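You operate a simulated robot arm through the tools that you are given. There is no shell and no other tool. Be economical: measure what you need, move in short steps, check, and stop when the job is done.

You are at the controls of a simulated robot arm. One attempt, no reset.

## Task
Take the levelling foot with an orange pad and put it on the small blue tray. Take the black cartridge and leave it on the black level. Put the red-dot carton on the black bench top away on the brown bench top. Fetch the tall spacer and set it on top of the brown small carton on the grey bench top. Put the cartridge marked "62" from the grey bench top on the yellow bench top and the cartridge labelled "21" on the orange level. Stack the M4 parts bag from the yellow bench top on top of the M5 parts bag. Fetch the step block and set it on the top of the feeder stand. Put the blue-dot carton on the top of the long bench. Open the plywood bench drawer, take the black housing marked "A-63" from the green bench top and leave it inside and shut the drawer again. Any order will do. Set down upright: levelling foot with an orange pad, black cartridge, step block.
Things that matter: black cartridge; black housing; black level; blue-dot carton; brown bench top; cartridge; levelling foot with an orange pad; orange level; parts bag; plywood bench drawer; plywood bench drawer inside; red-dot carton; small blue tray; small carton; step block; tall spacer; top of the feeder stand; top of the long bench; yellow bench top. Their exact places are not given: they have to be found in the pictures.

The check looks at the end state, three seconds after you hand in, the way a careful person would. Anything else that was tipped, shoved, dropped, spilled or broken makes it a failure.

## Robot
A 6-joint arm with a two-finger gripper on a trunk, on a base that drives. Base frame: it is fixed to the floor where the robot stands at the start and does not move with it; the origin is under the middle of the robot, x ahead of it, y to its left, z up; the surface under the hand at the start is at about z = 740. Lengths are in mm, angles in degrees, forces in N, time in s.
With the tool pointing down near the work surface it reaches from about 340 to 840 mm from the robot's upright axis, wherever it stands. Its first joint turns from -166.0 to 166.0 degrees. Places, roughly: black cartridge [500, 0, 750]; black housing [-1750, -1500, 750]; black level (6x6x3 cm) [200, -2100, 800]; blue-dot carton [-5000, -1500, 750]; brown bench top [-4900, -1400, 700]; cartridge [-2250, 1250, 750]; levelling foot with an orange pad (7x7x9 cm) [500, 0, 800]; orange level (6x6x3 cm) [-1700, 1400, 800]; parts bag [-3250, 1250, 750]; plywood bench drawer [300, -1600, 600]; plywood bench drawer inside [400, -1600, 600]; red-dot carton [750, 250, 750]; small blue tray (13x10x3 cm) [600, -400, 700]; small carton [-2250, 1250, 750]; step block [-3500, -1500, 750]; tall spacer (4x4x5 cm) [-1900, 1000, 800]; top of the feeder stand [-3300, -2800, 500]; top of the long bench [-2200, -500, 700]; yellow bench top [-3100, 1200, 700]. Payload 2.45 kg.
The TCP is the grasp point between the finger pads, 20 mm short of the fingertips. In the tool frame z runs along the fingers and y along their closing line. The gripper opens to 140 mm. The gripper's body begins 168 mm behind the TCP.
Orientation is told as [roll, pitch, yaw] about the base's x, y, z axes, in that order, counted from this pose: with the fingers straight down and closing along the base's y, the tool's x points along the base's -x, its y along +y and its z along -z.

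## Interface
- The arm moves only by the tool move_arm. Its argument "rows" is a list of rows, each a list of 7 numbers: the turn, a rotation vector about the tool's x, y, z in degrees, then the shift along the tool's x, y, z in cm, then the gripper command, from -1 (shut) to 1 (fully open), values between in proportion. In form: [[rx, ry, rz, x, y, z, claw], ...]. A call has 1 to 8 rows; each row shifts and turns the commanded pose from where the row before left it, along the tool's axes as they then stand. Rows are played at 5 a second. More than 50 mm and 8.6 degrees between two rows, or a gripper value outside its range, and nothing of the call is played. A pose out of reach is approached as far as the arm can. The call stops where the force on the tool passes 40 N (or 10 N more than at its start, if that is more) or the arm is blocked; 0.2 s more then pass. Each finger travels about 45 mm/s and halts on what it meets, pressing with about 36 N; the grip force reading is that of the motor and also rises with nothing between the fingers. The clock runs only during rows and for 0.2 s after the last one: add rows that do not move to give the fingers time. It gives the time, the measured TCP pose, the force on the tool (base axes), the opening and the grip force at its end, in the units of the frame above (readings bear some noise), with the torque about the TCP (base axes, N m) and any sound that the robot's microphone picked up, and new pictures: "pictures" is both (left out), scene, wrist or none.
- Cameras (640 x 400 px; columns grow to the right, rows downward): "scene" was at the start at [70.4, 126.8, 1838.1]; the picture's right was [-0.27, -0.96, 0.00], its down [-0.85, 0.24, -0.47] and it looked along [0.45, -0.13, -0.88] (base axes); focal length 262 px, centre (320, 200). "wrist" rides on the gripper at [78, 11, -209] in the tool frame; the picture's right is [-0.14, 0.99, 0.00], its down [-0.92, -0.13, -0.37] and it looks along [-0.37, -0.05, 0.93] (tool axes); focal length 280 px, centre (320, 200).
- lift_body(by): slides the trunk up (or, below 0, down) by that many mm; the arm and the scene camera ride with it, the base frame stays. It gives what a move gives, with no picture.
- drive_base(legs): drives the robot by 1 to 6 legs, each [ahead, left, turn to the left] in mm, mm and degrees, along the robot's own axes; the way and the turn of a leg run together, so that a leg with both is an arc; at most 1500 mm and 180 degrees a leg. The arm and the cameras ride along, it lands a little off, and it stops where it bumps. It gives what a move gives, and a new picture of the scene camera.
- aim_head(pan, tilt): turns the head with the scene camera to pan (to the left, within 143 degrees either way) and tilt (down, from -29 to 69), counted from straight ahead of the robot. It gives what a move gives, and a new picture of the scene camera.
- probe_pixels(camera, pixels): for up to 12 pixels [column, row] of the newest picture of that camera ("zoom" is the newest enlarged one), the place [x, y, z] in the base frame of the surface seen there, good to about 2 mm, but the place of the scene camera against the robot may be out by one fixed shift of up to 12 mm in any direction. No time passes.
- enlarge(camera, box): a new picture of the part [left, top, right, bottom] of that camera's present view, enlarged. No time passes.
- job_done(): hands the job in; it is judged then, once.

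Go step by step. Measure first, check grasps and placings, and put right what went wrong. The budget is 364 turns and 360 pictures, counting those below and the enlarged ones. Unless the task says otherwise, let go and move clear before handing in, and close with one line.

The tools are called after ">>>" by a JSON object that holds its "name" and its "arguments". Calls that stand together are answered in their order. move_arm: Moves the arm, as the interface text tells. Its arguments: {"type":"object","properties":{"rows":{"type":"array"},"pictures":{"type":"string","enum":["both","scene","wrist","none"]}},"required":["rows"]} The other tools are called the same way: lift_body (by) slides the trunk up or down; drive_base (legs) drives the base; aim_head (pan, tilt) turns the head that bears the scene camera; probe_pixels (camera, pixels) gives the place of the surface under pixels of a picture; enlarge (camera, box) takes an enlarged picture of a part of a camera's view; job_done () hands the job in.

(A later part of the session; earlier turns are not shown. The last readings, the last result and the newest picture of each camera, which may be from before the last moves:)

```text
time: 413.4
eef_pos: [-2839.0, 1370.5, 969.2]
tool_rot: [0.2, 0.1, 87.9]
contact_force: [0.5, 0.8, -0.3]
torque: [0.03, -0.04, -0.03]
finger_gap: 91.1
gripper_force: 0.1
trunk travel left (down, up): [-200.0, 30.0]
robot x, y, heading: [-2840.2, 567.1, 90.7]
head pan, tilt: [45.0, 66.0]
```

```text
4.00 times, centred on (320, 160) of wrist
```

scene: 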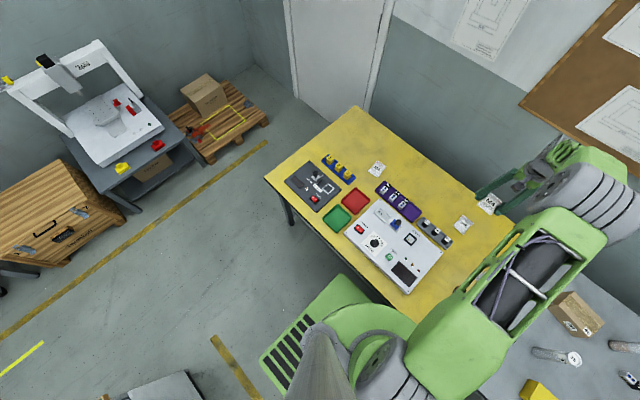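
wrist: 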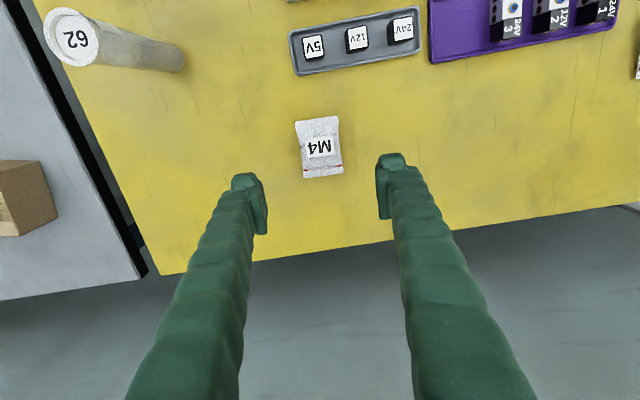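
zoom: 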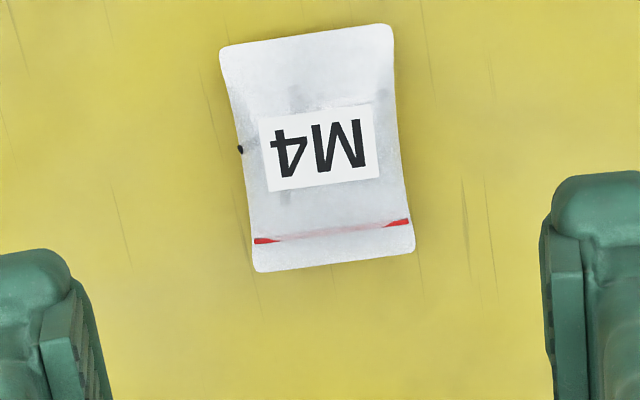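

Bags stacked. Next cartridge "21": raise, back out, and drive right.

>>> {"name": "move_arm", "arguments": {"rows": [[0, 0, 0, 1, 0, -4.8, 0.3], [0, 0, 0, 3, 0, -3.5, 0.3]], "pictures": "none"}}

>>> {"name": "drive_base", "arguments": {"legs": [[-70, 0, -0.8], [0, -700, 0]]}}

>>> {"name": "move_arm", "arguments": {"rows": [[0, 0, 0, 0, 0, 0, 0.3]], "pictures": "wrist"}}

>>> {"name": "aim_head", "arguments": {"pan": -20, "tilt": 50}}

```text
time: 414.0
eef_pos: [-2840.2, 1332.7, 1051.6]
tool_rot: [0.3, 0.1, 87.7]
contact_force: [-0.3, -1.0, -0.3]
torque: [0.05, -0.01, 0.01]
finger_gap: 91.2
gripper_force: 0.1
trunk travel left (down, up): [-200.0, 30.0]
robot x, y, heading: [-2840.4, 566.2, 90.9]
head pan, tilt: [45.0, 66.0]
```

```text
time: 421.3
eef_pos: [-2114.9, 1259.8, 1053.3]
tool_rot: [0.1, 0.1, 86.6]
contact_force: [0.3, 0.0, -1.1]
torque: [0.0, 0.04, 0.0]
finger_gap: 91.0
gripper_force: 0.1
trunk travel left (down, up): [-200.0, 30.0]
robot x, y, heading: [-2131.1, 486.8, 89.7]
head pan, tilt: [45.0, 66.0]
```

scene: 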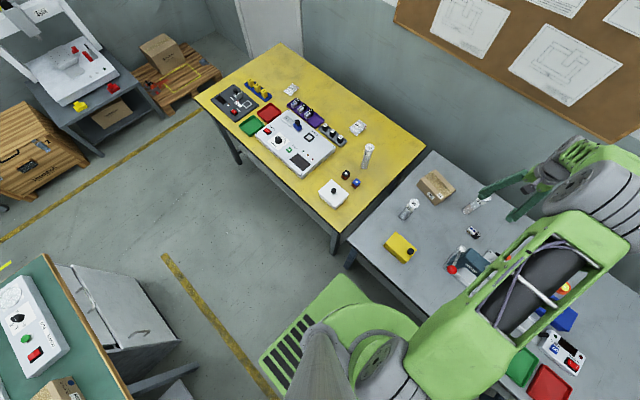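

```text
time: 421.7
eef_pos: [-2116.2, 1259.4, 1052.4]
tool_rot: [0.2, 0.2, 86.6]
contact_force: [-0.5, 0.0, 0.4]
torque: [0.01, 0.01, -0.02]
finger_gap: 91.2
gripper_force: 0.1
trunk travel left (down, up): [-200.0, 30.0]
robot x, y, heading: [-2131.2, 487.8, 89.8]
head pan, tilt: [45.0, 66.0]
```

wrist: 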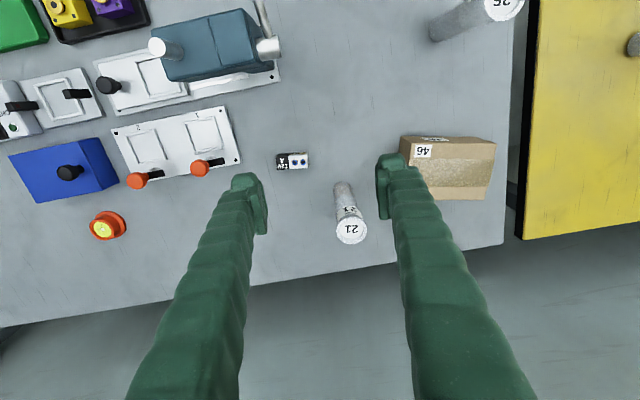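

```text
time: 423.0
eef_pos: [-2116.9, 1259.1, 1051.1]
tool_rot: [0.2, 0.1, 86.6]
contact_force: [0.3, -0.7, 0.9]
torque: [-0.04, -0.03, -0.01]
finger_gap: 90.8
gripper_force: 0.1
trunk travel left (down, up): [-200.0, 30.0]
robot x, y, heading: [-2133.4, 489.7, 89.7]
head pan, tilt: [-20.0, 50.0]
```

scene: 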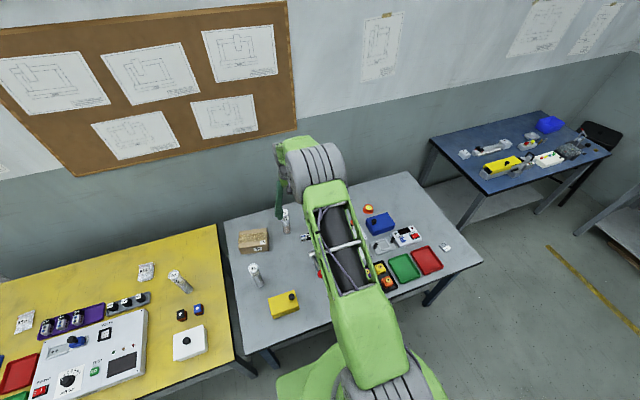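

>>> {"name": "probe_pixels", "arguments": {"camera": "scene", "pixels": [[300, 333], [265, 347], [275, 375], [430, 300], [268, 358]]}}

>>> {"name": "probe_pixels", "arguments": {"camera": "wrist", "pixels": [[351, 230], [336, 230], [366, 230], [351, 243], [345, 200], [106, 227], [106, 215], [292, 160]]}}

```text
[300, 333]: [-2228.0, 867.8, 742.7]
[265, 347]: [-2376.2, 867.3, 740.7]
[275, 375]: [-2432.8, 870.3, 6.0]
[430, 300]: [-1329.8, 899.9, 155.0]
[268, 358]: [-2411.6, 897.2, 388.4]
```

```text
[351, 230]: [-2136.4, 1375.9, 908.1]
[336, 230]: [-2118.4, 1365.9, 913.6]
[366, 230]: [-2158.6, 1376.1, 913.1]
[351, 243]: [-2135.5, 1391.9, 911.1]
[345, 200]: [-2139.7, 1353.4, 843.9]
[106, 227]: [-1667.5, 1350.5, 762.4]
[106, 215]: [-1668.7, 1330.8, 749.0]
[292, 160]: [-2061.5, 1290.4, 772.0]
```

"21" axis ≈ (−2138.5,1372). Forward 70, then over it.

>>> {"name": "drive_base", "arguments": {"legs": [[70, 0, 0]]}}

>>> {"name": "move_arm", "arguments": {"rows": [[0, 0, -3, -2.1, 1.2, 0, 0.3], [0, 0, 0, -2.1, 1.1, 3, 0.3], [0, 0, 0, 0, 0, 3, 0.3]], "pictures": "wrist"}}

>>> {"name": "enlarge", "arguments": {"camera": "wrist", "box": [250, 120, 390, 240]}}

>>> {"name": "probe_pixels", "arguments": {"camera": "zoom", "pixels": [[320, 200], [270, 200], [370, 200], [320, 240], [320, 160], [320, 120]]}}

```text
time: 424.1
eef_pos: [-2114.6, 1330.7, 1051.5]
tool_rot: [0.2, 0.1, 86.6]
contact_force: [0.0, 0.7, -0.4]
torque: [-0.06, 0.0, 0.03]
finger_gap: 91.0
gripper_force: 0.0
trunk travel left (down, up): [-200.0, 30.0]
robot x, y, heading: [-2131.1, 561.9, 89.7]
head pan, tilt: [-20.0, 50.0]
```

scene: 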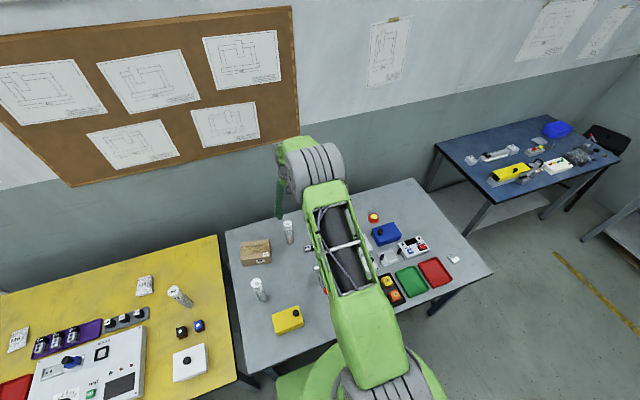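

```text
time: 424.9
eef_pos: [-2136.3, 1372.8, 992.4]
tool_rot: [0.2, 0.1, 89.5]
contact_force: [-0.1, 1.0, 0.6]
torque: [0.01, 0.0, -0.02]
finger_gap: 91.0
gripper_force: 0.1
trunk travel left (down, up): [-200.0, 30.0]
robot x, y, heading: [-2129.8, 559.4, 89.7]
head pan, tilt: [-20.0, 50.0]
```

wrist: 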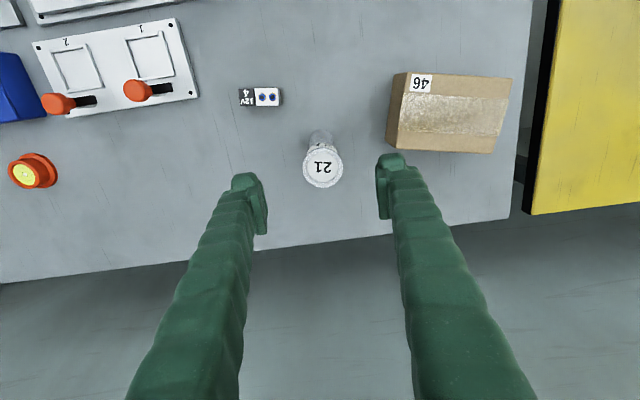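

```text
3.33 times, centred on (320, 180) of wrist
```

zoom: 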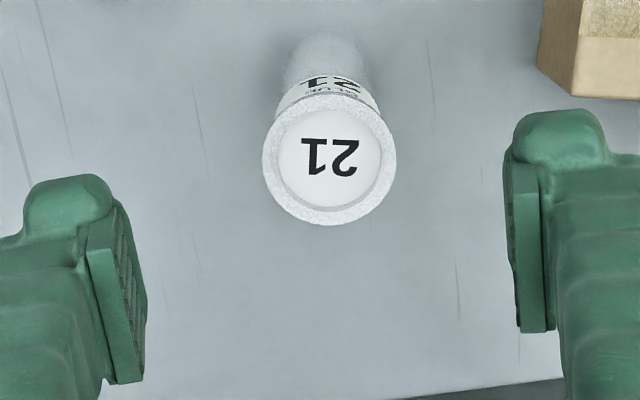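

```text
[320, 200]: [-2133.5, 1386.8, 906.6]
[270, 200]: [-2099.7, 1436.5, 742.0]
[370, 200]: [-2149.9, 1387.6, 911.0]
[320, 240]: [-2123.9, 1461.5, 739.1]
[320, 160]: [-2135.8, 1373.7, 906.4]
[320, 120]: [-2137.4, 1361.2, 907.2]
```

>>> {"name": "move_arm", "arguments": {"rows": [[0, 0, 0, 0, 0.2, 5, 0.3], [0, 0, 0, 0, 0, 5, 0.3], [0, 0, 0, 0, 0, 5, 0.2], [0, 0, 0, 0, 0, 0, -0.3], [0, 0, 0, 0, 0, 0, -1], [0, 0, 0, 0, 0, 0, -1], [0, 0, 0, 0, 0, 0, -1], [0, 0, 0, 0, 0, 0, -1]], "pictures": "wrist"}}

```text
time: 426.6
eef_pos: [-2140.1, 1370.1, 841.8]
tool_rot: [0.2, 0.0, 89.6]
contact_force: [0.4, 0.6, -0.3]
torque: [0.0, -0.01, -0.02]
finger_gap: 36.9
gripper_force: 35.5
trunk travel left (down, up): [-200.0, 30.0]
robot x, y, heading: [-2132.5, 554.6, 89.5]
head pan, tilt: [-20.0, 50.0]
```

wrist: 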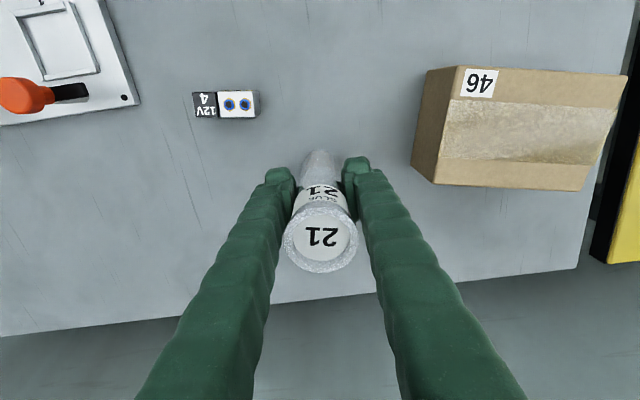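

>>> {"name": "move_arm", "arguments": {"rows": [[0, 0, 0, 0, 0, -4, -1], [0, 0, 0, 0, 0, -5, -1], [0, 0, 0, 0, 0, -5, -1], [0, 0, 0, 0, 0, -5, -1], [0, 0, 0, 2, 0, -4, -1]], "pictures": "none"}}

>>> {"name": "drive_base", "arguments": {"legs": [[-60, 0, 0.3], [0, -470, 0]]}}

>>> {"name": "move_arm", "arguments": {"rows": [[0, 0, 0, 0, 0, 0, -1]], "pictures": "wrist"}}

>>> {"name": "enlarge", "arguments": {"camera": "wrist", "box": [200, 60, 440, 260]}}

```text
time: 427.9
eef_pos: [-2140.0, 1349.9, 1072.0]
tool_rot: [0.2, -0.1, 89.5]
contact_force: [0.0, -0.8, -1.3]
torque: [0.07, 0.01, 0.01]
finger_gap: 37.0
gripper_force: 36.0
trunk travel left (down, up): [-200.0, 30.0]
robot x, y, heading: [-2131.3, 556.1, 89.5]
head pan, tilt: [-20.0, 50.0]
```

```text
time: 433.0
eef_pos: [-1679.4, 1292.8, 1070.0]
tool_rot: [0.2, 0.1, 90.3]
contact_force: [0.3, -1.0, -0.9]
torque: [0.02, 0.01, -0.01]
finger_gap: 36.1
gripper_force: 36.2
trunk travel left (down, up): [-200.0, 30.0]
robot x, y, heading: [-1667.4, 503.1, 90.0]
head pan, tilt: [-20.0, 50.0]
```

scene: 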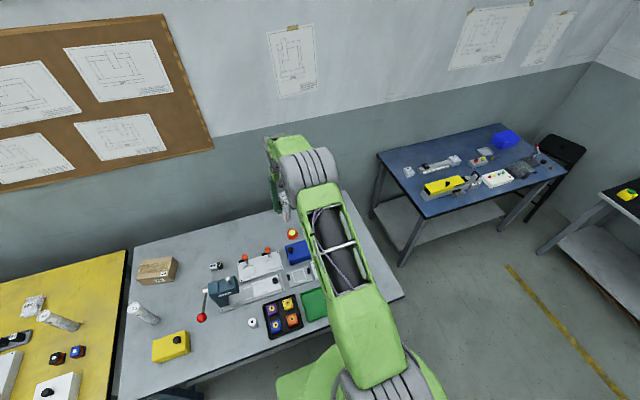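

```text
time: 433.4
eef_pos: [-1681.2, 1293.8, 1071.0]
tool_rot: [0.2, 0.2, 90.2]
contact_force: [-0.6, -0.3, -0.6]
torque: [0.01, -0.03, -0.01]
finger_gap: 36.4
gripper_force: 35.4
trunk travel left (down, up): [-200.0, 30.0]
robot x, y, heading: [-1665.0, 498.9, 90.1]
head pan, tilt: [-20.0, 50.0]
```

wrist: 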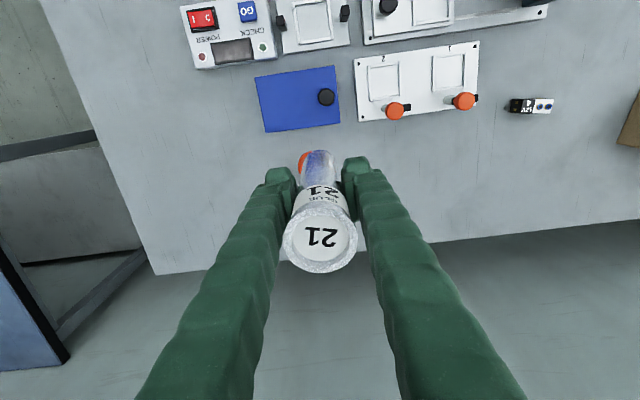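

```text
2.00 times, centred on (320, 160) of wrist
```

zoom: 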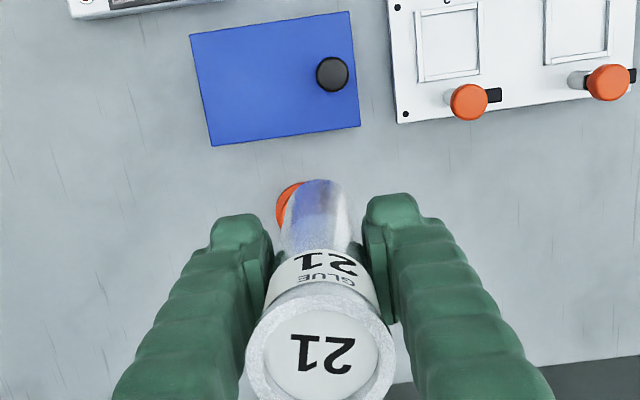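

>>> {"name": "move_arm", "arguments": {"rows": [[0, 0, 0, 2, 4.5, 0, -1], [0, 0, 0, 2, 0, 0, -1]], "pictures": "wrist"}}

>>> {"name": "enlarge", "arguments": {"camera": "wrist", "box": [210, 140, 330, 240]}}

```text
time: 434.0
eef_pos: [-1721.6, 1250.8, 1071.0]
tool_rot: [0.2, 0.0, 90.0]
contact_force: [0.7, -0.1, -0.1]
torque: [0.02, 0.04, 0.01]
finger_gap: 36.3
gripper_force: 36.0
trunk travel left (down, up): [-200.0, 30.0]
robot x, y, heading: [-1664.3, 497.9, 90.3]
head pan, tilt: [-20.0, 50.0]
```

wrist: 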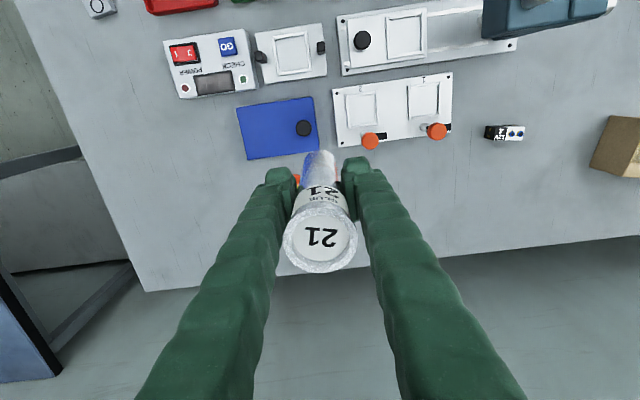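

```text
4.00 times, centred on (270, 190) of wrist
```

zoom: 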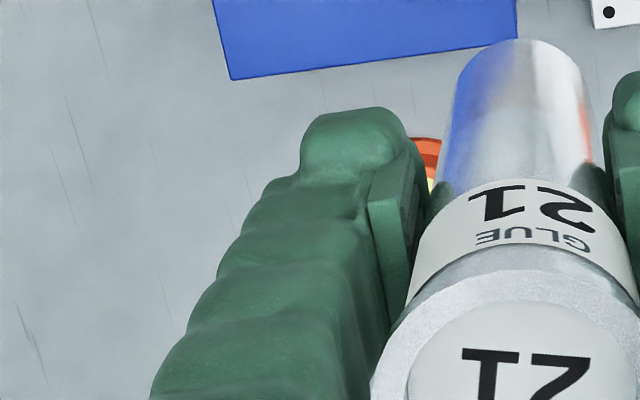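

>>> {"name": "drive_base", "arguments": {"legs": [[60, 0, 0]]}}

>>> {"name": "move_arm", "arguments": {"rows": [[0, 0, 0, -2.5, -4, 0, -1], [0, 0, 0, -2.5, -4, 0, -1], [0, 0, 0, 0, -4.5, 0, -1], [0, 0, 0, 0, -4, 0, -1]], "pictures": "wrist"}}

>>> {"name": "enlarge", "arguments": {"camera": "wrist", "box": [370, 80, 490, 180]}}

```text
time: 435.0
eef_pos: [-1723.4, 1312.2, 1070.8]
tool_rot: [0.3, 0.2, 90.1]
contact_force: [0.2, 1.1, -0.4]
torque: [-0.09, 0.02, -0.01]
finger_gap: 36.6
gripper_force: 36.2
trunk travel left (down, up): [-200.0, 30.0]
robot x, y, heading: [-1663.9, 556.2, 90.4]
head pan, tilt: [-20.0, 50.0]
```

scene: 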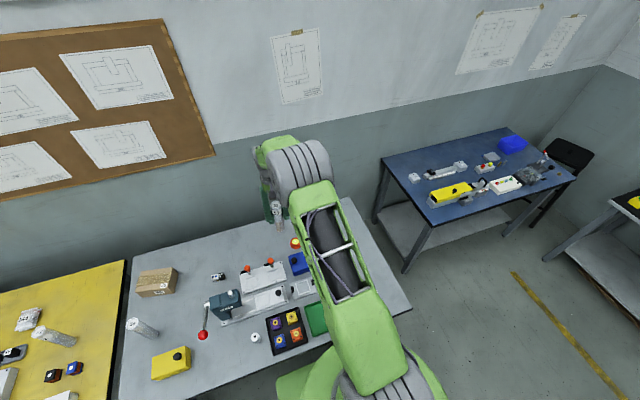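

```text
time: 436.0
eef_pos: [-1559.6, 1362.5, 1069.7]
tool_rot: [0.3, 0.1, 90.2]
contact_force: [-0.2, -0.2, -0.9]
torque: [0.02, 0.03, -0.03]
finger_gap: 36.3
gripper_force: 36.1
trunk travel left (down, up): [-200.0, 30.0]
robot x, y, heading: [-1664.7, 559.7, 90.4]
head pan, tilt: [-20.0, 50.0]
```

wrist: 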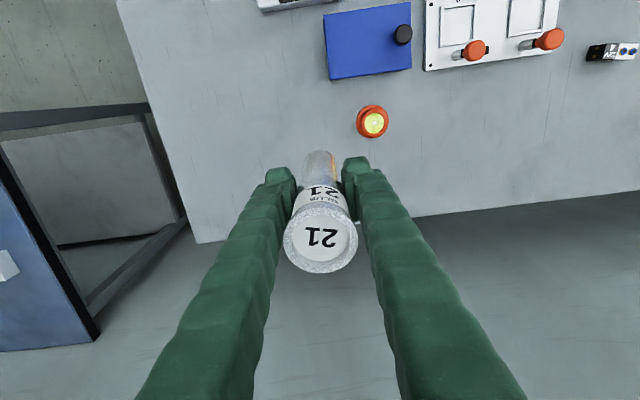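

```text
4.00 times, centred on (430, 130) of wrist
```

zoom: 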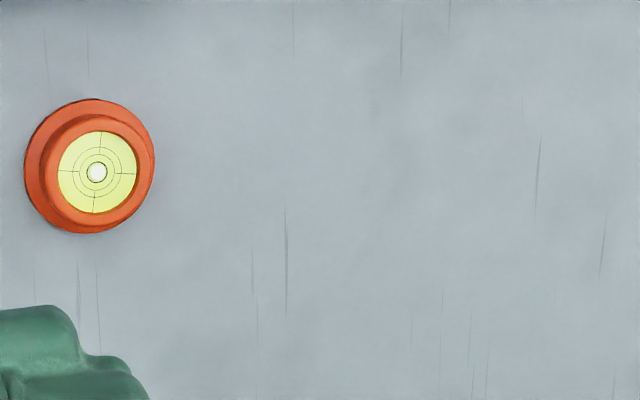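

>>> {"name": "probe_pixels", "arguments": {"camera": "zoom", "pixels": [[97, 172], [45, 175], [152, 165], [95, 120], [98, 222], [28, 165], [90, 101], [62, 172], [132, 172], [97, 135], [97, 208]]}}

>>> {"name": "enlarge", "arguments": {"camera": "wrist", "box": [260, 140, 380, 280]}}

>>> {"name": "probe_pixels", "arguments": {"camera": "zoom", "pixels": [[320, 40], [320, 70], [320, 100], [320, 140], [320, 170], [320, 300], [225, 270], [415, 270], [320, 370]]}}

```text
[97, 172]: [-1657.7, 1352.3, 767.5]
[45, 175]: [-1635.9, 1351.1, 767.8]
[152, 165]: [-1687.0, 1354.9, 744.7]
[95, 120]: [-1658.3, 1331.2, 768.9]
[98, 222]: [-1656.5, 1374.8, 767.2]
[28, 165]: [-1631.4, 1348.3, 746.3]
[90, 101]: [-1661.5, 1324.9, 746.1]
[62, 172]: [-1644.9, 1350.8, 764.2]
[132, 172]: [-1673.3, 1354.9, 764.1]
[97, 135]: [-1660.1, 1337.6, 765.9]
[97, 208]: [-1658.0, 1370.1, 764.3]
```

```text
2.86 times, centred on (320, 210) of wrist
```

zoom: 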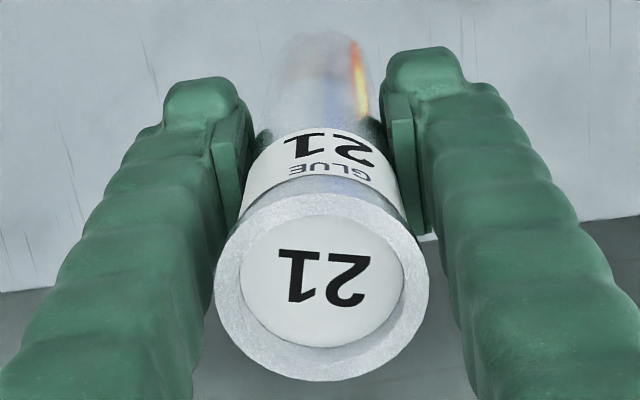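

```text
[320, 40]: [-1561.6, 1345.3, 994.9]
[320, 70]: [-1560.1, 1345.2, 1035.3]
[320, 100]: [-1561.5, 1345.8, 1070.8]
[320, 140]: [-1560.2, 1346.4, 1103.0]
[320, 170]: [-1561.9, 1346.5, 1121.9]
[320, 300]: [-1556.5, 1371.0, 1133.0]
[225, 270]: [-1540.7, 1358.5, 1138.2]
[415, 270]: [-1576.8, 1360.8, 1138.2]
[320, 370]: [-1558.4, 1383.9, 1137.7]
```

Level centre (−1659,1352.5), top ≈768; tube is vertical. Moving over it and lowering.

>>> {"name": "move_arm", "arguments": {"rows": [[0, 0, 0, 0.4, 3.4, 0, -1], [0, 0, 0, 0.4, 3.3, 0, -1], [0, 0, 0, 0.3, 3.3, 0, -1], [0, 0, 0, 0, 0, 5, -1], [0, 0, 0, 0, 0, 5, -1], [0, 0, 0, 0, 0, 5, -1], [0, 0, 0, 0, 0, 3, -1], [0, 0, 0, 0, 0, 0, -1]], "pictures": "wrist"}}

>>> {"name": "enlarge", "arguments": {"camera": "wrist", "box": [260, 120, 380, 220]}}

>>> {"name": "probe_pixels", "arguments": {"camera": "zoom", "pixels": [[320, 130], [320, 160], [320, 190], [320, 220], [320, 100], [320, 80], [320, 110], [260, 150], [380, 150]]}}

```text
time: 437.8
eef_pos: [-1661.5, 1349.1, 892.0]
tool_rot: [0.2, 0.1, 90.2]
contact_force: [-0.4, 0.5, -1.2]
torque: [0.03, 0.02, 0.01]
finger_gap: 36.1
gripper_force: 36.3
trunk travel left (down, up): [-200.0, 30.0]
robot x, y, heading: [-1667.4, 560.3, 90.2]
head pan, tilt: [-20.0, 50.0]
```

wrist: 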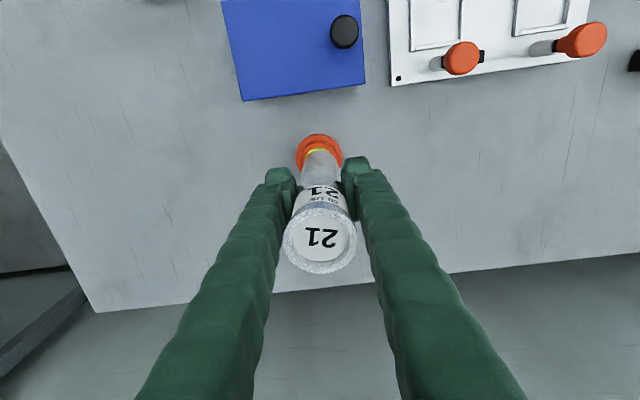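

```text
4.00 times, centred on (320, 170) of wrist
```

zoom: 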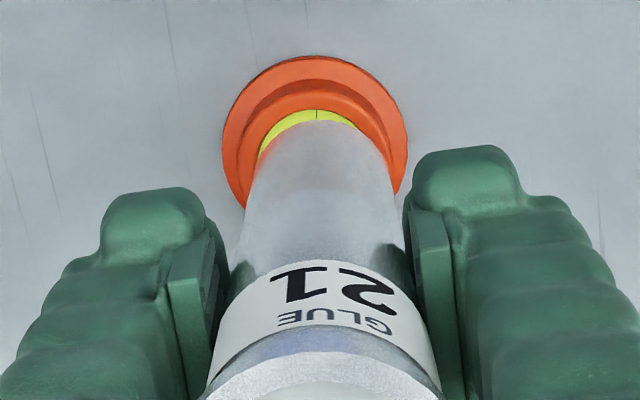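

```text
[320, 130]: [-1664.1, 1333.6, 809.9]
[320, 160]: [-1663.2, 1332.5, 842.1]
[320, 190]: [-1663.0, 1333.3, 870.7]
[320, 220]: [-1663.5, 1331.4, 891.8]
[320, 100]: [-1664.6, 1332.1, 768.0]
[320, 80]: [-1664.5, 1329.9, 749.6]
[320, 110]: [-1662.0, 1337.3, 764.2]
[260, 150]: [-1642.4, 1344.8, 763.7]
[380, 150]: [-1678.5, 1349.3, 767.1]
```

Near-perfect alignment; +1.5 mm x, +1 mm y, and down to contact.

>>> {"name": "move_arm", "arguments": {"rows": [[0, 0, 0, -0.1, -0.15, 1.2, -1], [0, 0, 0, 0, 0, 0.7, -1], [0, 0, 0, 0, 0, 0, -1]], "pictures": "none"}}

>>> {"name": "move_arm", "arguments": {"rows": [[0, 0, 0, 0, 0, 0.2, -1], [0, 0, 0, 0, 0, 0, -1]], "pictures": "none"}}

>>> {"name": "move_arm", "arguments": {"rows": [[0, 0, 0, 0, 0, 0.15, -1], [0, 0, 0, 0, 0, 0, -1]], "pictures": "none"}}

```text
time: 438.6
eef_pos: [-1657.8, 1351.7, 872.2]
tool_rot: [0.3, 0.1, 90.2]
contact_force: [0.6, -0.3, -0.1]
torque: [-0.01, 0.0, 0.02]
finger_gap: 36.2
gripper_force: 36.1
trunk travel left (down, up): [-200.0, 30.0]
robot x, y, heading: [-1667.0, 564.5, 90.0]
head pan, tilt: [-20.0, 50.0]
```

```text
time: 439.2
eef_pos: [-1659.4, 1351.0, 870.7]
tool_rot: [0.2, 0.1, 90.2]
contact_force: [-0.5, -0.7, 1.6]
torque: [-0.05, -0.07, 0.0]
finger_gap: 36.5
gripper_force: 36.2
trunk travel left (down, up): [-200.0, 30.0]
robot x, y, heading: [-1666.9, 558.9, 90.2]
head pan, tilt: [-20.0, 50.0]
```

```text
time: 439.8
eef_pos: [-1658.5, 1351.7, 869.1]
tool_rot: [0.2, 0.0, 90.2]
contact_force: [-0.1, -0.8, 9.5]
torque: [-0.14, -0.07, 0.03]
finger_gap: 36.2
gripper_force: 36.0
trunk travel left (down, up): [-200.0, 30.0]
robot x, y, heading: [-1663.1, 561.3, 90.4]
head pan, tilt: [-20.0, 50.0]
```

Seated on the level. Look, then gentle release.

>>> {"name": "move_arm", "arguments": {"rows": [[0, 0, 0, 0, 0, 0, -0.7], [0, 0, 0, 0, 0, 0, -0.5], [0, 0, 0, 0, 0, 0, -0.2], [0, 0, 0, 0, 0, 0, 0]], "pictures": "wrist"}}

>>> {"name": "enlarge", "arguments": {"camera": "wrist", "box": [260, 120, 380, 280]}}

```text
time: 440.8
eef_pos: [-1658.5, 1352.0, 868.1]
tool_rot: [0.2, 0.1, 90.2]
contact_force: [-0.6, 0.1, 0.1]
torque: [-0.02, 0.0, -0.03]
finger_gap: 69.9
gripper_force: 0.1
trunk travel left (down, up): [-200.0, 30.0]
robot x, y, heading: [-1665.1, 560.1, 90.3]
head pan, tilt: [-20.0, 50.0]
```

wrist: 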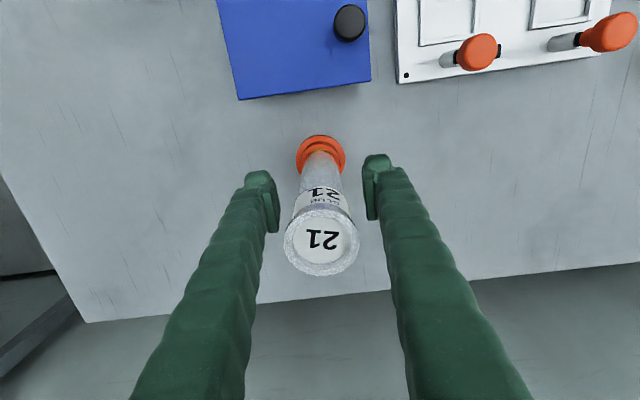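

```text
2.50 times, centred on (320, 200) of wrist
```

zoom: 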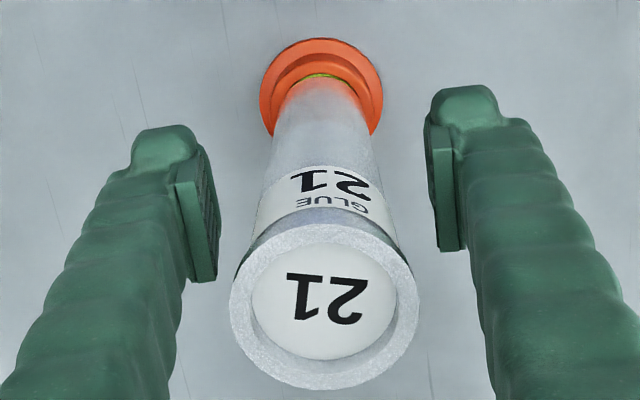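

"21" stands on the orange level. Rising and going to the spacer.

>>> {"name": "move_arm", "arguments": {"rows": [[0, 0, 0, 0, 0, -5, 0], [0, 0, 0, 0, 0, -5, 0], [0, 0, 0, 0, 0, -5, 0], [0, 0, 0, 0, 0, -5, 0], [0, 0, 0, 4, 2.9, 0, 0], [0, 0, 0, 4, 2.9, 0, 0], [0, 0, 0, 4, 2.9, 0, 0], [0, 0, 0, 4, 2.9, 0, 0]], "pictures": "wrist"}}

>>> {"name": "move_arm", "arguments": {"rows": [[0, 0, 0, 4, 2.9, 0, 0], [0, 0, 0, 4, 2.9, 0, 0], [0, 0, 0, 4, 2.9, 0, 0], [0, 0, 0, 4, 2.9, 0, 0]], "pictures": "wrist"}}

```text
time: 442.6
eef_pos: [-1771.2, 1191.4, 1071.2]
tool_rot: [0.2, 0.1, 90.1]
contact_force: [-0.1, -0.5, 0.1]
torque: [0.06, -0.05, 0.05]
finger_gap: 70.0
gripper_force: 0.0
trunk travel left (down, up): [-200.0, 30.0]
robot x, y, heading: [-1665.4, 556.0, 90.4]
head pan, tilt: [-20.0, 50.0]
```

wrist: 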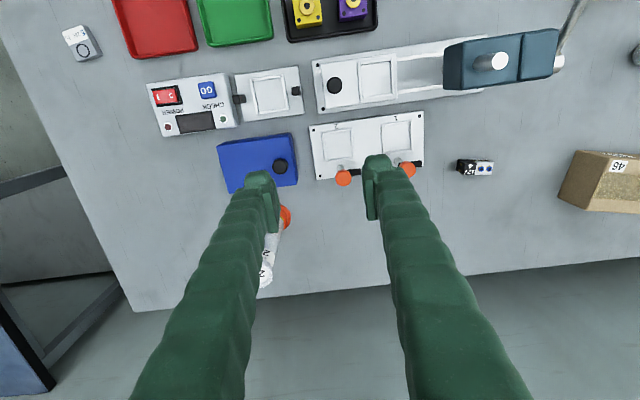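

```text
time: 443.6
eef_pos: [-1888.2, 1030.7, 1070.8]
tool_rot: [0.2, 0.2, 90.2]
contact_force: [0.0, 0.4, -0.5]
torque: [0.06, -0.01, 0.0]
finger_gap: 70.0
gripper_force: 0.0
trunk travel left (down, up): [-200.0, 30.0]
robot x, y, heading: [-1664.2, 560.3, 90.1]
head pan, tilt: [-20.0, 50.0]
```

wrist: 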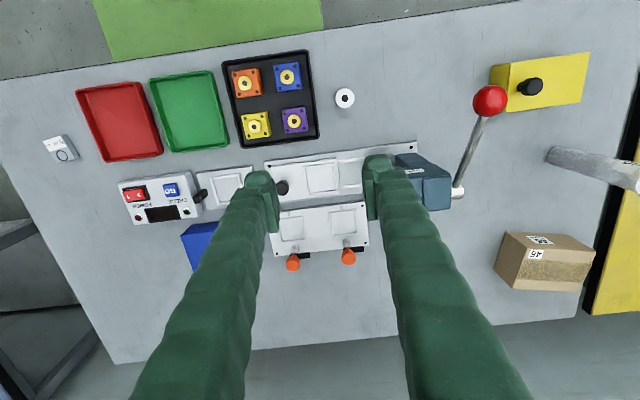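

>>> {"name": "enlarge", "arguments": {"camera": "wrist", "box": [300, 60, 400, 140]}}

>>> {"name": "probe_pixels", "arguments": {"camera": "wrist", "pixels": [[340, 99], [353, 98], [336, 99], [345, 105], [345, 90], [315, 100], [375, 100]]}}

```text
5.00 times, centred on (350, 100) of wrist
```

zoom: 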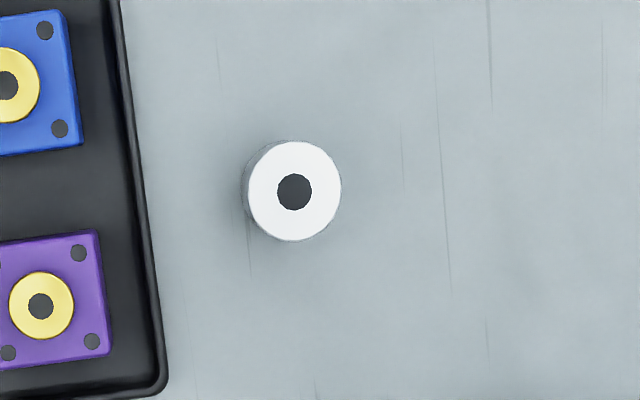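

```text
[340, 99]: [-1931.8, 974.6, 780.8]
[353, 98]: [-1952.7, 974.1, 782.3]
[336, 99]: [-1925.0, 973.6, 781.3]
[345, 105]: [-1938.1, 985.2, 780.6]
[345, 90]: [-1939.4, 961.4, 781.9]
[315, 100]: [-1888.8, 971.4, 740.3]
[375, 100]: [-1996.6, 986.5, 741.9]
```

Spacer at (−1939,974), ø≈32, top 781; the tray edge is close so approach with a 46 mm opening.

>>> {"name": "move_arm", "arguments": {"rows": [[0, 0, 0, 2.9, 2.6, 0, -0.34], [0, 0, 0, 2.8, 2.5, 2, -0.34], [0, 0, 0, 0, 0, 5, -0.34], [0, 0, 0, 0, 0, 5, -0.34], [0, 0, 0, 0, 0, 5, -0.34], [0, 0, 0, 0, 0, 5, -0.34]], "pictures": "wrist"}}

>>> {"name": "enlarge", "arguments": {"camera": "wrist", "box": [240, 110, 400, 230]}}

>>> {"name": "probe_pixels", "arguments": {"camera": "zoom", "pixels": [[300, 150], [280, 170], [340, 170], [310, 190], [310, 200], [200, 150]]}}

```text
time: 445.0
eef_pos: [-1938.6, 974.4, 848.8]
tool_rot: [0.2, 0.1, 90.3]
contact_force: [1.0, 0.2, -0.5]
torque: [0.0, -0.04, -0.01]
finger_gap: 46.2
gripper_force: 0.1
trunk travel left (down, up): [-200.0, 30.0]
robot x, y, heading: [-1665.7, 557.5, 90.4]
head pan, tilt: [-20.0, 50.0]
```

wrist: 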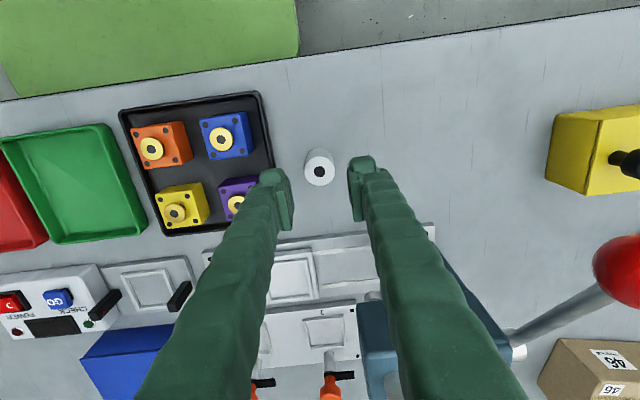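

```text
3.33 times, centred on (320, 170) of wrist
```

zoom: 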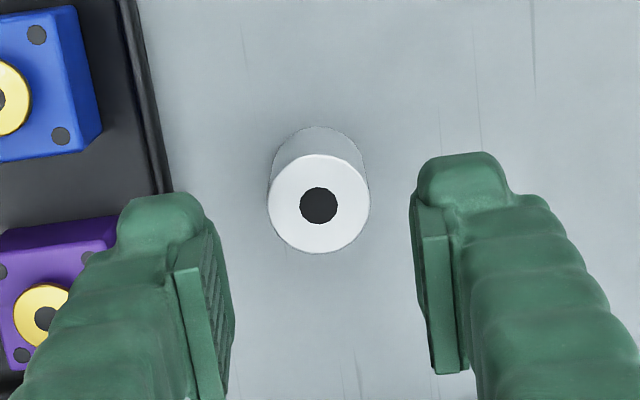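

```text
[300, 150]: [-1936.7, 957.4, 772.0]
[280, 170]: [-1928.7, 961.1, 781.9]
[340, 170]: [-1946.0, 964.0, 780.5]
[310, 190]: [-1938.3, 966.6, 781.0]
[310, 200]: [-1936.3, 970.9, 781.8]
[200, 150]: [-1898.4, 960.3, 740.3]
```

>>> {"name": "move_arm", "arguments": {"rows": [[0, 0, 0, 0, 0, 4.2, -0.34], [0, 0, 0, 0, 0, 4.1, -0.34], [0, 0, 0, 0, 0, 0, -1], [0, 0, 0, 0, 0, 0, -1], [0, 0, 0, 0, 0, 0, -1], [0, 0, 0, 0, 0, -5, -1], [0, 0, 0, 0, 0, -5, -1]], "pictures": "wrist"}}

```text
time: 446.6
eef_pos: [-1937.0, 975.0, 882.3]
tool_rot: [0.2, 0.0, 90.2]
contact_force: [0.9, 0.2, -0.8]
torque: [0.03, 0.04, 0.03]
finger_gap: 30.1
gripper_force: 35.8
out of reach, approached as far as the arm can: row 2
trunk travel left (down, up): [-200.0, 30.0]
robot x, y, heading: [-1669.0, 563.3, 90.4]
head pan, tilt: [-20.0, 50.0]
```

wrist: 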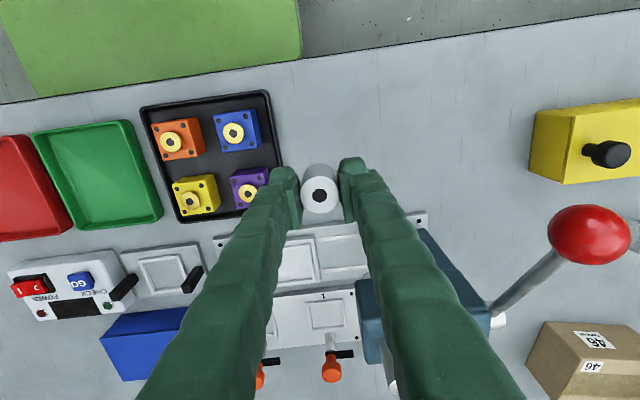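

Spacer held (30 mm; its bottom ≈42 below TCP). Lifting and re-centring the arm, then driving left to the carton.

>>> {"name": "move_arm", "arguments": {"rows": [[0, 0, 0, 0, 0, -5, -1], [0, 0, 0, 0, 0, -5, -1], [0, 0, 0, -1.5, -4, -5, -1], [0, 0, 0, -2.5, -4, 0, -1], [0, 0, 0, -2.5, -4, 0, -1], [0, 0, 0, -2.5, -4, 0, -1], [0, 0, 0, -2.5, -4, 0, -1], [0, 0, 0, -2.5, -4, 0, -1]], "pictures": "none"}}

>>> {"name": "drive_base", "arguments": {"legs": [[-60, 0, 0], [0, 600, 0]]}}

>>> {"name": "move_arm", "arguments": {"rows": [[0, 0, 0, 0, 0, 0, -1]], "pictures": "wrist"}}

```text
refused: row 3 steps farther than a row can; nothing moved
```

```text
time: 453.1
eef_pos: [-2551.7, 915.0, 880.2]
tool_rot: [0.1, 0.1, 89.9]
contact_force: [0.2, 0.7, -1.1]
torque: [0.05, -0.02, 0.0]
finger_gap: 29.6
gripper_force: 36.3
trunk travel left (down, up): [-200.0, 30.0]
robot x, y, heading: [-2279.6, 494.1, 90.2]
head pan, tilt: [-20.0, 50.0]
```

scene: 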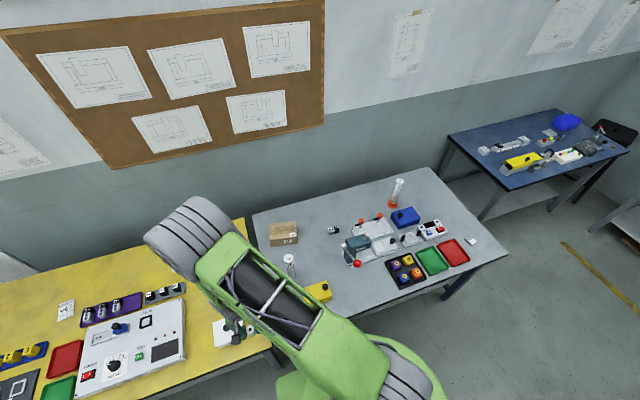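

```text
time: 453.5
eef_pos: [-2552.0, 914.3, 880.4]
tool_rot: [0.1, 0.1, 90.0]
contact_force: [0.8, 0.4, 0.0]
torque: [0.0, -0.01, 0.02]
finger_gap: 30.2
gripper_force: 35.8
trunk travel left (down, up): [-200.0, 30.0]
robot x, y, heading: [-2281.7, 496.8, 89.8]
head pan, tilt: [-20.0, 50.0]
```

wrist: 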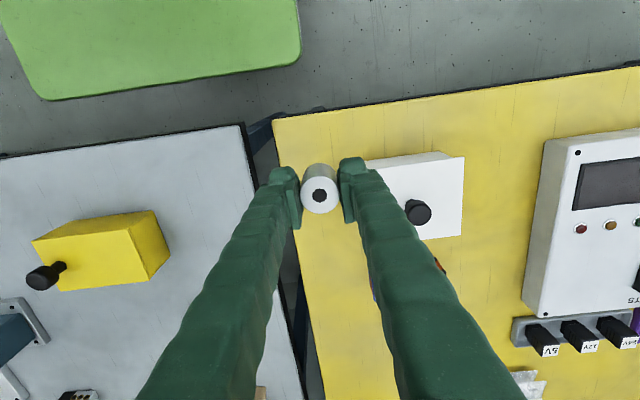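

The lift got refused but the drive went on at low height; checking that nothing was touched (press lever, yellow block).

>>> {"name": "enlarge", "arguments": {"camera": "scene", "box": [250, 170, 490, 320]}}

>>> {"name": "probe_pixels", "arguments": {"camera": "scene", "pixels": [[357, 264], [318, 290], [325, 288], [284, 230], [333, 230]]}}

```text
2.67 times, centred on (370, 245) of scene
```

zoom: 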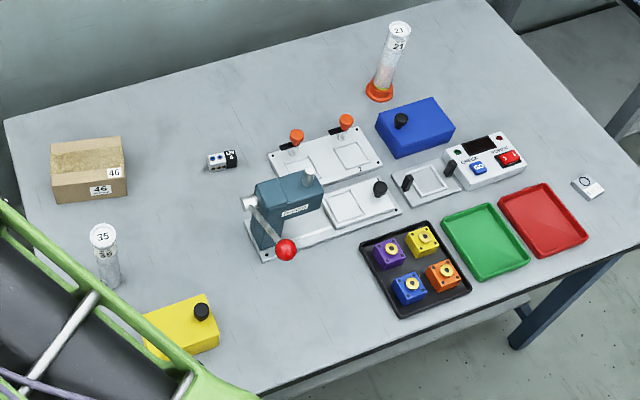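

```text
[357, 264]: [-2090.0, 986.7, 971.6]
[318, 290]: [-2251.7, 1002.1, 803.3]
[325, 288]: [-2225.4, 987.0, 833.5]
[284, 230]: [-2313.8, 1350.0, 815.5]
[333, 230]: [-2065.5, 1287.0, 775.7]
```

All undisturbed (lever ball at y≈987, my hand passed at y≈915). Lifting, then moving over the carton.

>>> {"name": "move_arm", "arguments": {"rows": [[0, 0, 0, 0, 0, -5, -1], [0, 0, 0, 0, 0, -5, -1], [0, 0, 0, 0, 0, -5, -1], [0, 0, 0, -3.8, -3, 0, -1], [0, 0, 0, -3.8, -3, 0, -1], [0, 0, 0, -3.8, -3, 0, -1], [0, 0, 0, -3.8, -3, 0, -1], [0, 0, 0, -3.8, -3, 0, -1]], "pictures": "none"}}

>>> {"name": "move_arm", "arguments": {"rows": [[0, 0, 0, -3.8, -3, 0, -1], [0, 0, 0, -3.8, -3, 0, -1], [0, 0, 0, -3.8, -3, 0, -1], [0, 0, 0, 0, 0, 0, -1]], "pictures": "wrist"}}

>>> {"name": "enlarge", "arguments": {"camera": "wrist", "box": [230, 120, 410, 270]}}

```text
time: 455.3
eef_pos: [-2399.6, 1106.7, 1028.4]
tool_rot: [0.2, 0.2, 90.0]
contact_force: [0.7, -0.5, -0.4]
torque: [-0.09, 0.03, -0.01]
finger_gap: 30.0
gripper_force: 35.8
trunk travel left (down, up): [-200.0, 30.0]
robot x, y, heading: [-2280.6, 499.7, 89.9]
head pan, tilt: [-20.0, 50.0]
```

```text
time: 456.3
eef_pos: [-2314.4, 1221.1, 1029.7]
tool_rot: [0.2, 0.2, 90.1]
contact_force: [0.0, -0.5, -1.3]
torque: [0.03, -0.04, -0.01]
finger_gap: 29.7
gripper_force: 36.3
trunk travel left (down, up): [-200.0, 30.0]
robot x, y, heading: [-2280.7, 496.7, 89.8]
head pan, tilt: [-20.0, 50.0]
```

wrist: 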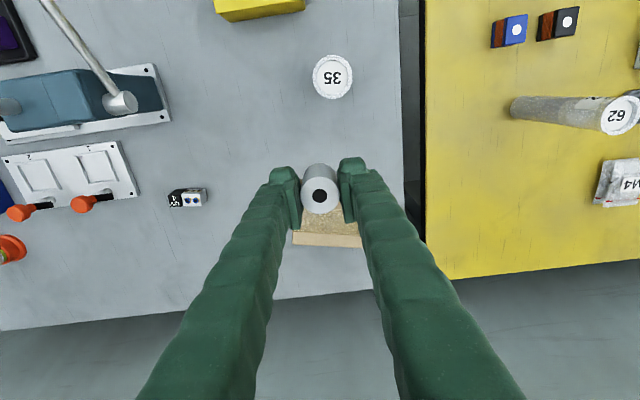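

```text
2.67 times, centred on (320, 195) of wrist
```

zoom: 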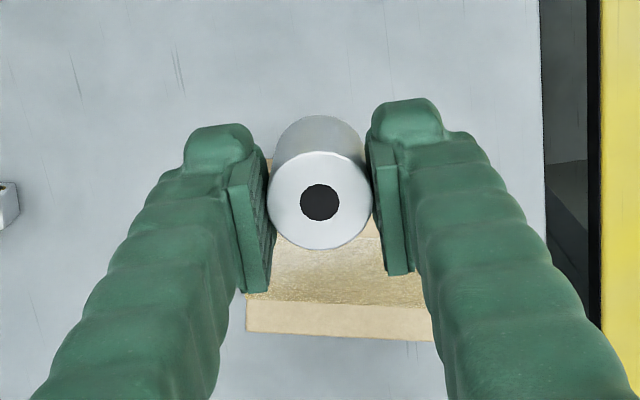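

>>> {"name": "probe_pixels", "arguments": {"camera": "zoom", "pixels": [[252, 300], [420, 300], [300, 300], [400, 255], [262, 170], [350, 305], [320, 330], [320, 215], [295, 205], [360, 180]]}}

>>> {"name": "probe_pixels", "arguments": {"camera": "scene", "pixels": [[270, 222], [297, 221], [296, 232], [271, 236], [284, 228]]}}

```text
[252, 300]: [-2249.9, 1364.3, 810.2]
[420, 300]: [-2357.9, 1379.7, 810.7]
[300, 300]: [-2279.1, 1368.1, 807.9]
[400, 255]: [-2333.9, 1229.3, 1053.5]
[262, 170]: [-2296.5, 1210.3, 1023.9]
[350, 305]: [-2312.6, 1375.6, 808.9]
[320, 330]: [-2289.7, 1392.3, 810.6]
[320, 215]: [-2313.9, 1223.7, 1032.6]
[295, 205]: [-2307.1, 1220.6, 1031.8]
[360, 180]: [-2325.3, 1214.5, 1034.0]
```

```text
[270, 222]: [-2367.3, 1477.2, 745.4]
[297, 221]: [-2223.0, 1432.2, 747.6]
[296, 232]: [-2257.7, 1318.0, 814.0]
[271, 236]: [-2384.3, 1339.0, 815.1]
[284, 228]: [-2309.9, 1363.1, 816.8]
```

>>> {"name": "enlarge", "arguments": {"camera": "scene", "box": [255, 205, 315, 250]}}

```text
8.89 times, centred on (285, 228) of scene
```

zoom: 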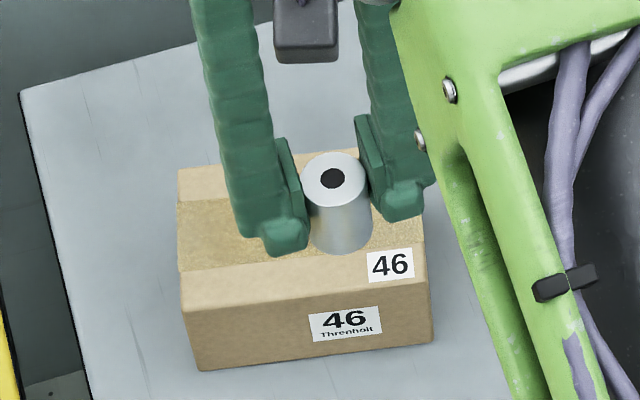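

>>> {"name": "probe_pixels", "arguments": {"camera": "zoom", "pixels": [[183, 172], [185, 308], [425, 282], [420, 240], [190, 240], [300, 270], [250, 295]]}}

```text
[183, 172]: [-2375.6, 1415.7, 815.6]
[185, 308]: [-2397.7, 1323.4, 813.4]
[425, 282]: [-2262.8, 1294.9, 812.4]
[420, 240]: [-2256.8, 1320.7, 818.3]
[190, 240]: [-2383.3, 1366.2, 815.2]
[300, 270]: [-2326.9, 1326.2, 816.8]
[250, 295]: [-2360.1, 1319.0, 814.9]
```

Carton centre ≈ (−2310,1354), top ≈810. Forward 60, then over its centre and down.

>>> {"name": "drive_base", "arguments": {"legs": [[60, 0, 0]]}}

>>> {"name": "move_arm", "arguments": {"rows": [[0, 0, 0, -3.6, -0.2, 0, -1], [0, 0, 0, -3.6, -0.2, 0, -1], [0, 0, 0, 0, 0, 5, -1], [0, 0, 0, 0, 0, 5, -1], [0, 0, 0, 0, 0, 4.5, -1], [0, 0, 0, 0, 0, 0, -1]], "pictures": "wrist"}}

>>> {"name": "enlarge", "arguments": {"camera": "wrist", "box": [220, 100, 420, 250]}}

```text
time: 457.2
eef_pos: [-2311.2, 1281.2, 1028.6]
tool_rot: [0.2, 0.1, 90.0]
contact_force: [0.7, 0.7, -1.2]
torque: [-0.02, 0.02, -0.03]
finger_gap: 29.9
gripper_force: 36.3
trunk travel left (down, up): [-200.0, 30.0]
robot x, y, heading: [-2283.4, 554.2, 89.8]
head pan, tilt: [-20.0, 50.0]
```

scene: 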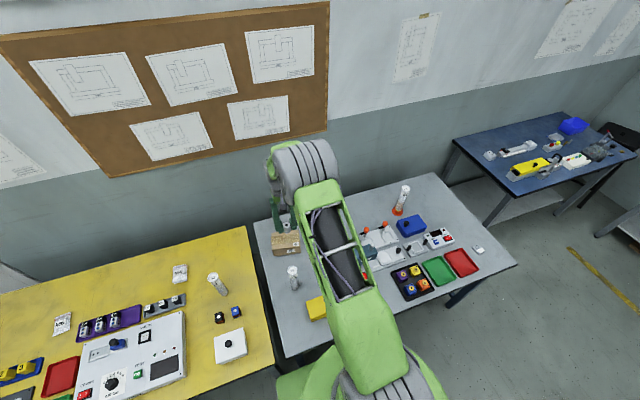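

```text
time: 458.6
eef_pos: [-2308.9, 1351.5, 884.4]
tool_rot: [0.2, 0.1, 89.9]
contact_force: [0.9, 0.3, -0.7]
torque: [0.02, 0.0, -0.02]
finger_gap: 29.9
gripper_force: 35.8
trunk travel left (down, up): [-200.0, 30.0]
robot x, y, heading: [-2281.1, 555.4, 90.0]
head pan, tilt: [-20.0, 50.0]
```

wrist: 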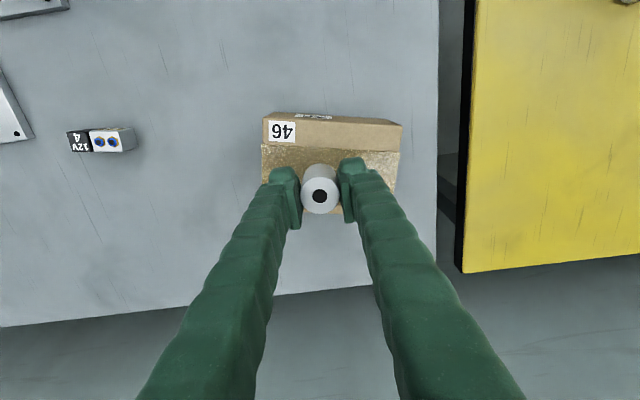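

```text
2.67 times, centred on (320, 175) of wrist
```

zoom: 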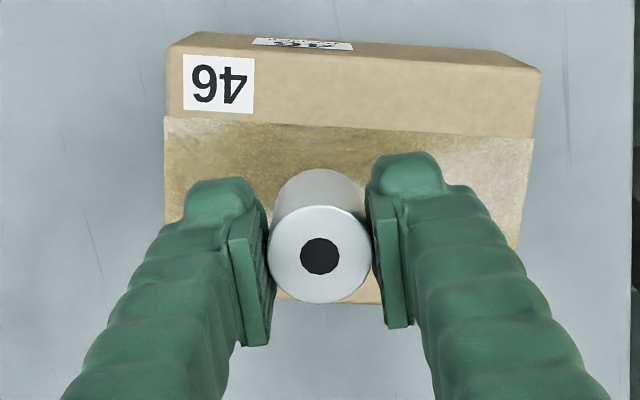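

>>> {"name": "probe_pixels", "arguments": {"camera": "zoom", "pixels": [[180, 55], [530, 78], [355, 298], [180, 215], [520, 235], [320, 180], [320, 150]]}}

```text
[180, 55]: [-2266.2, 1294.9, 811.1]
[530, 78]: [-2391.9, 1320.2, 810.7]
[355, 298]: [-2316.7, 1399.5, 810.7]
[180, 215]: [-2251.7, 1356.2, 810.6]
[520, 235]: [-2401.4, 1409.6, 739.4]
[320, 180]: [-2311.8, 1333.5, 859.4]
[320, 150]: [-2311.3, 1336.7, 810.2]
```

>>> {"name": "move_arm", "arguments": {"rows": [[0, 0, 0, 0, 0, 2, -1], [0, 0, 0, 0, 0, 0.8, -1], [0, 0, 0, 0, 0, 0, -1]], "pictures": "none"}}

>>> {"name": "move_arm", "arguments": {"rows": [[0, 0, 0, 0, 0, 0.25, -1], [0, 0, 0, 0, 0, 0, -1]], "pictures": "none"}}

>>> {"name": "move_arm", "arguments": {"rows": [[0, 0, 0, 0, 0, 0.2, -1], [0, 0, 0, 0, 0, 0, -1]], "pictures": "none"}}

```text
time: 459.4
eef_pos: [-2308.8, 1351.9, 856.7]
tool_rot: [0.2, 0.1, 89.9]
contact_force: [0.8, -0.3, -1.8]
torque: [0.01, 0.04, 0.01]
finger_gap: 29.8
gripper_force: 36.5
trunk travel left (down, up): [-200.0, 30.0]
robot x, y, heading: [-2283.9, 553.8, 90.1]
head pan, tilt: [-20.0, 50.0]
```

```text
time: 460.0
eef_pos: [-2308.2, 1351.8, 853.9]
tool_rot: [0.2, 0.1, 89.9]
contact_force: [0.3, 0.8, -0.9]
torque: [0.02, -0.01, -0.04]
finger_gap: 30.2
gripper_force: 36.0
trunk travel left (down, up): [-200.0, 30.0]
robot x, y, heading: [-2280.0, 556.6, 89.9]
head pan, tilt: [-20.0, 50.0]
```

```text
time: 460.6
eef_pos: [-2309.1, 1350.9, 852.9]
tool_rot: [0.2, 0.1, 89.9]
contact_force: [0.3, -0.2, -1.9]
torque: [0.0, 0.0, -0.01]
finger_gap: 30.0
gripper_force: 35.8
trunk travel left (down, up): [-200.0, 30.0]
robot x, y, heading: [-2283.1, 555.7, 89.9]
head pan, tilt: [-20.0, 50.0]
```

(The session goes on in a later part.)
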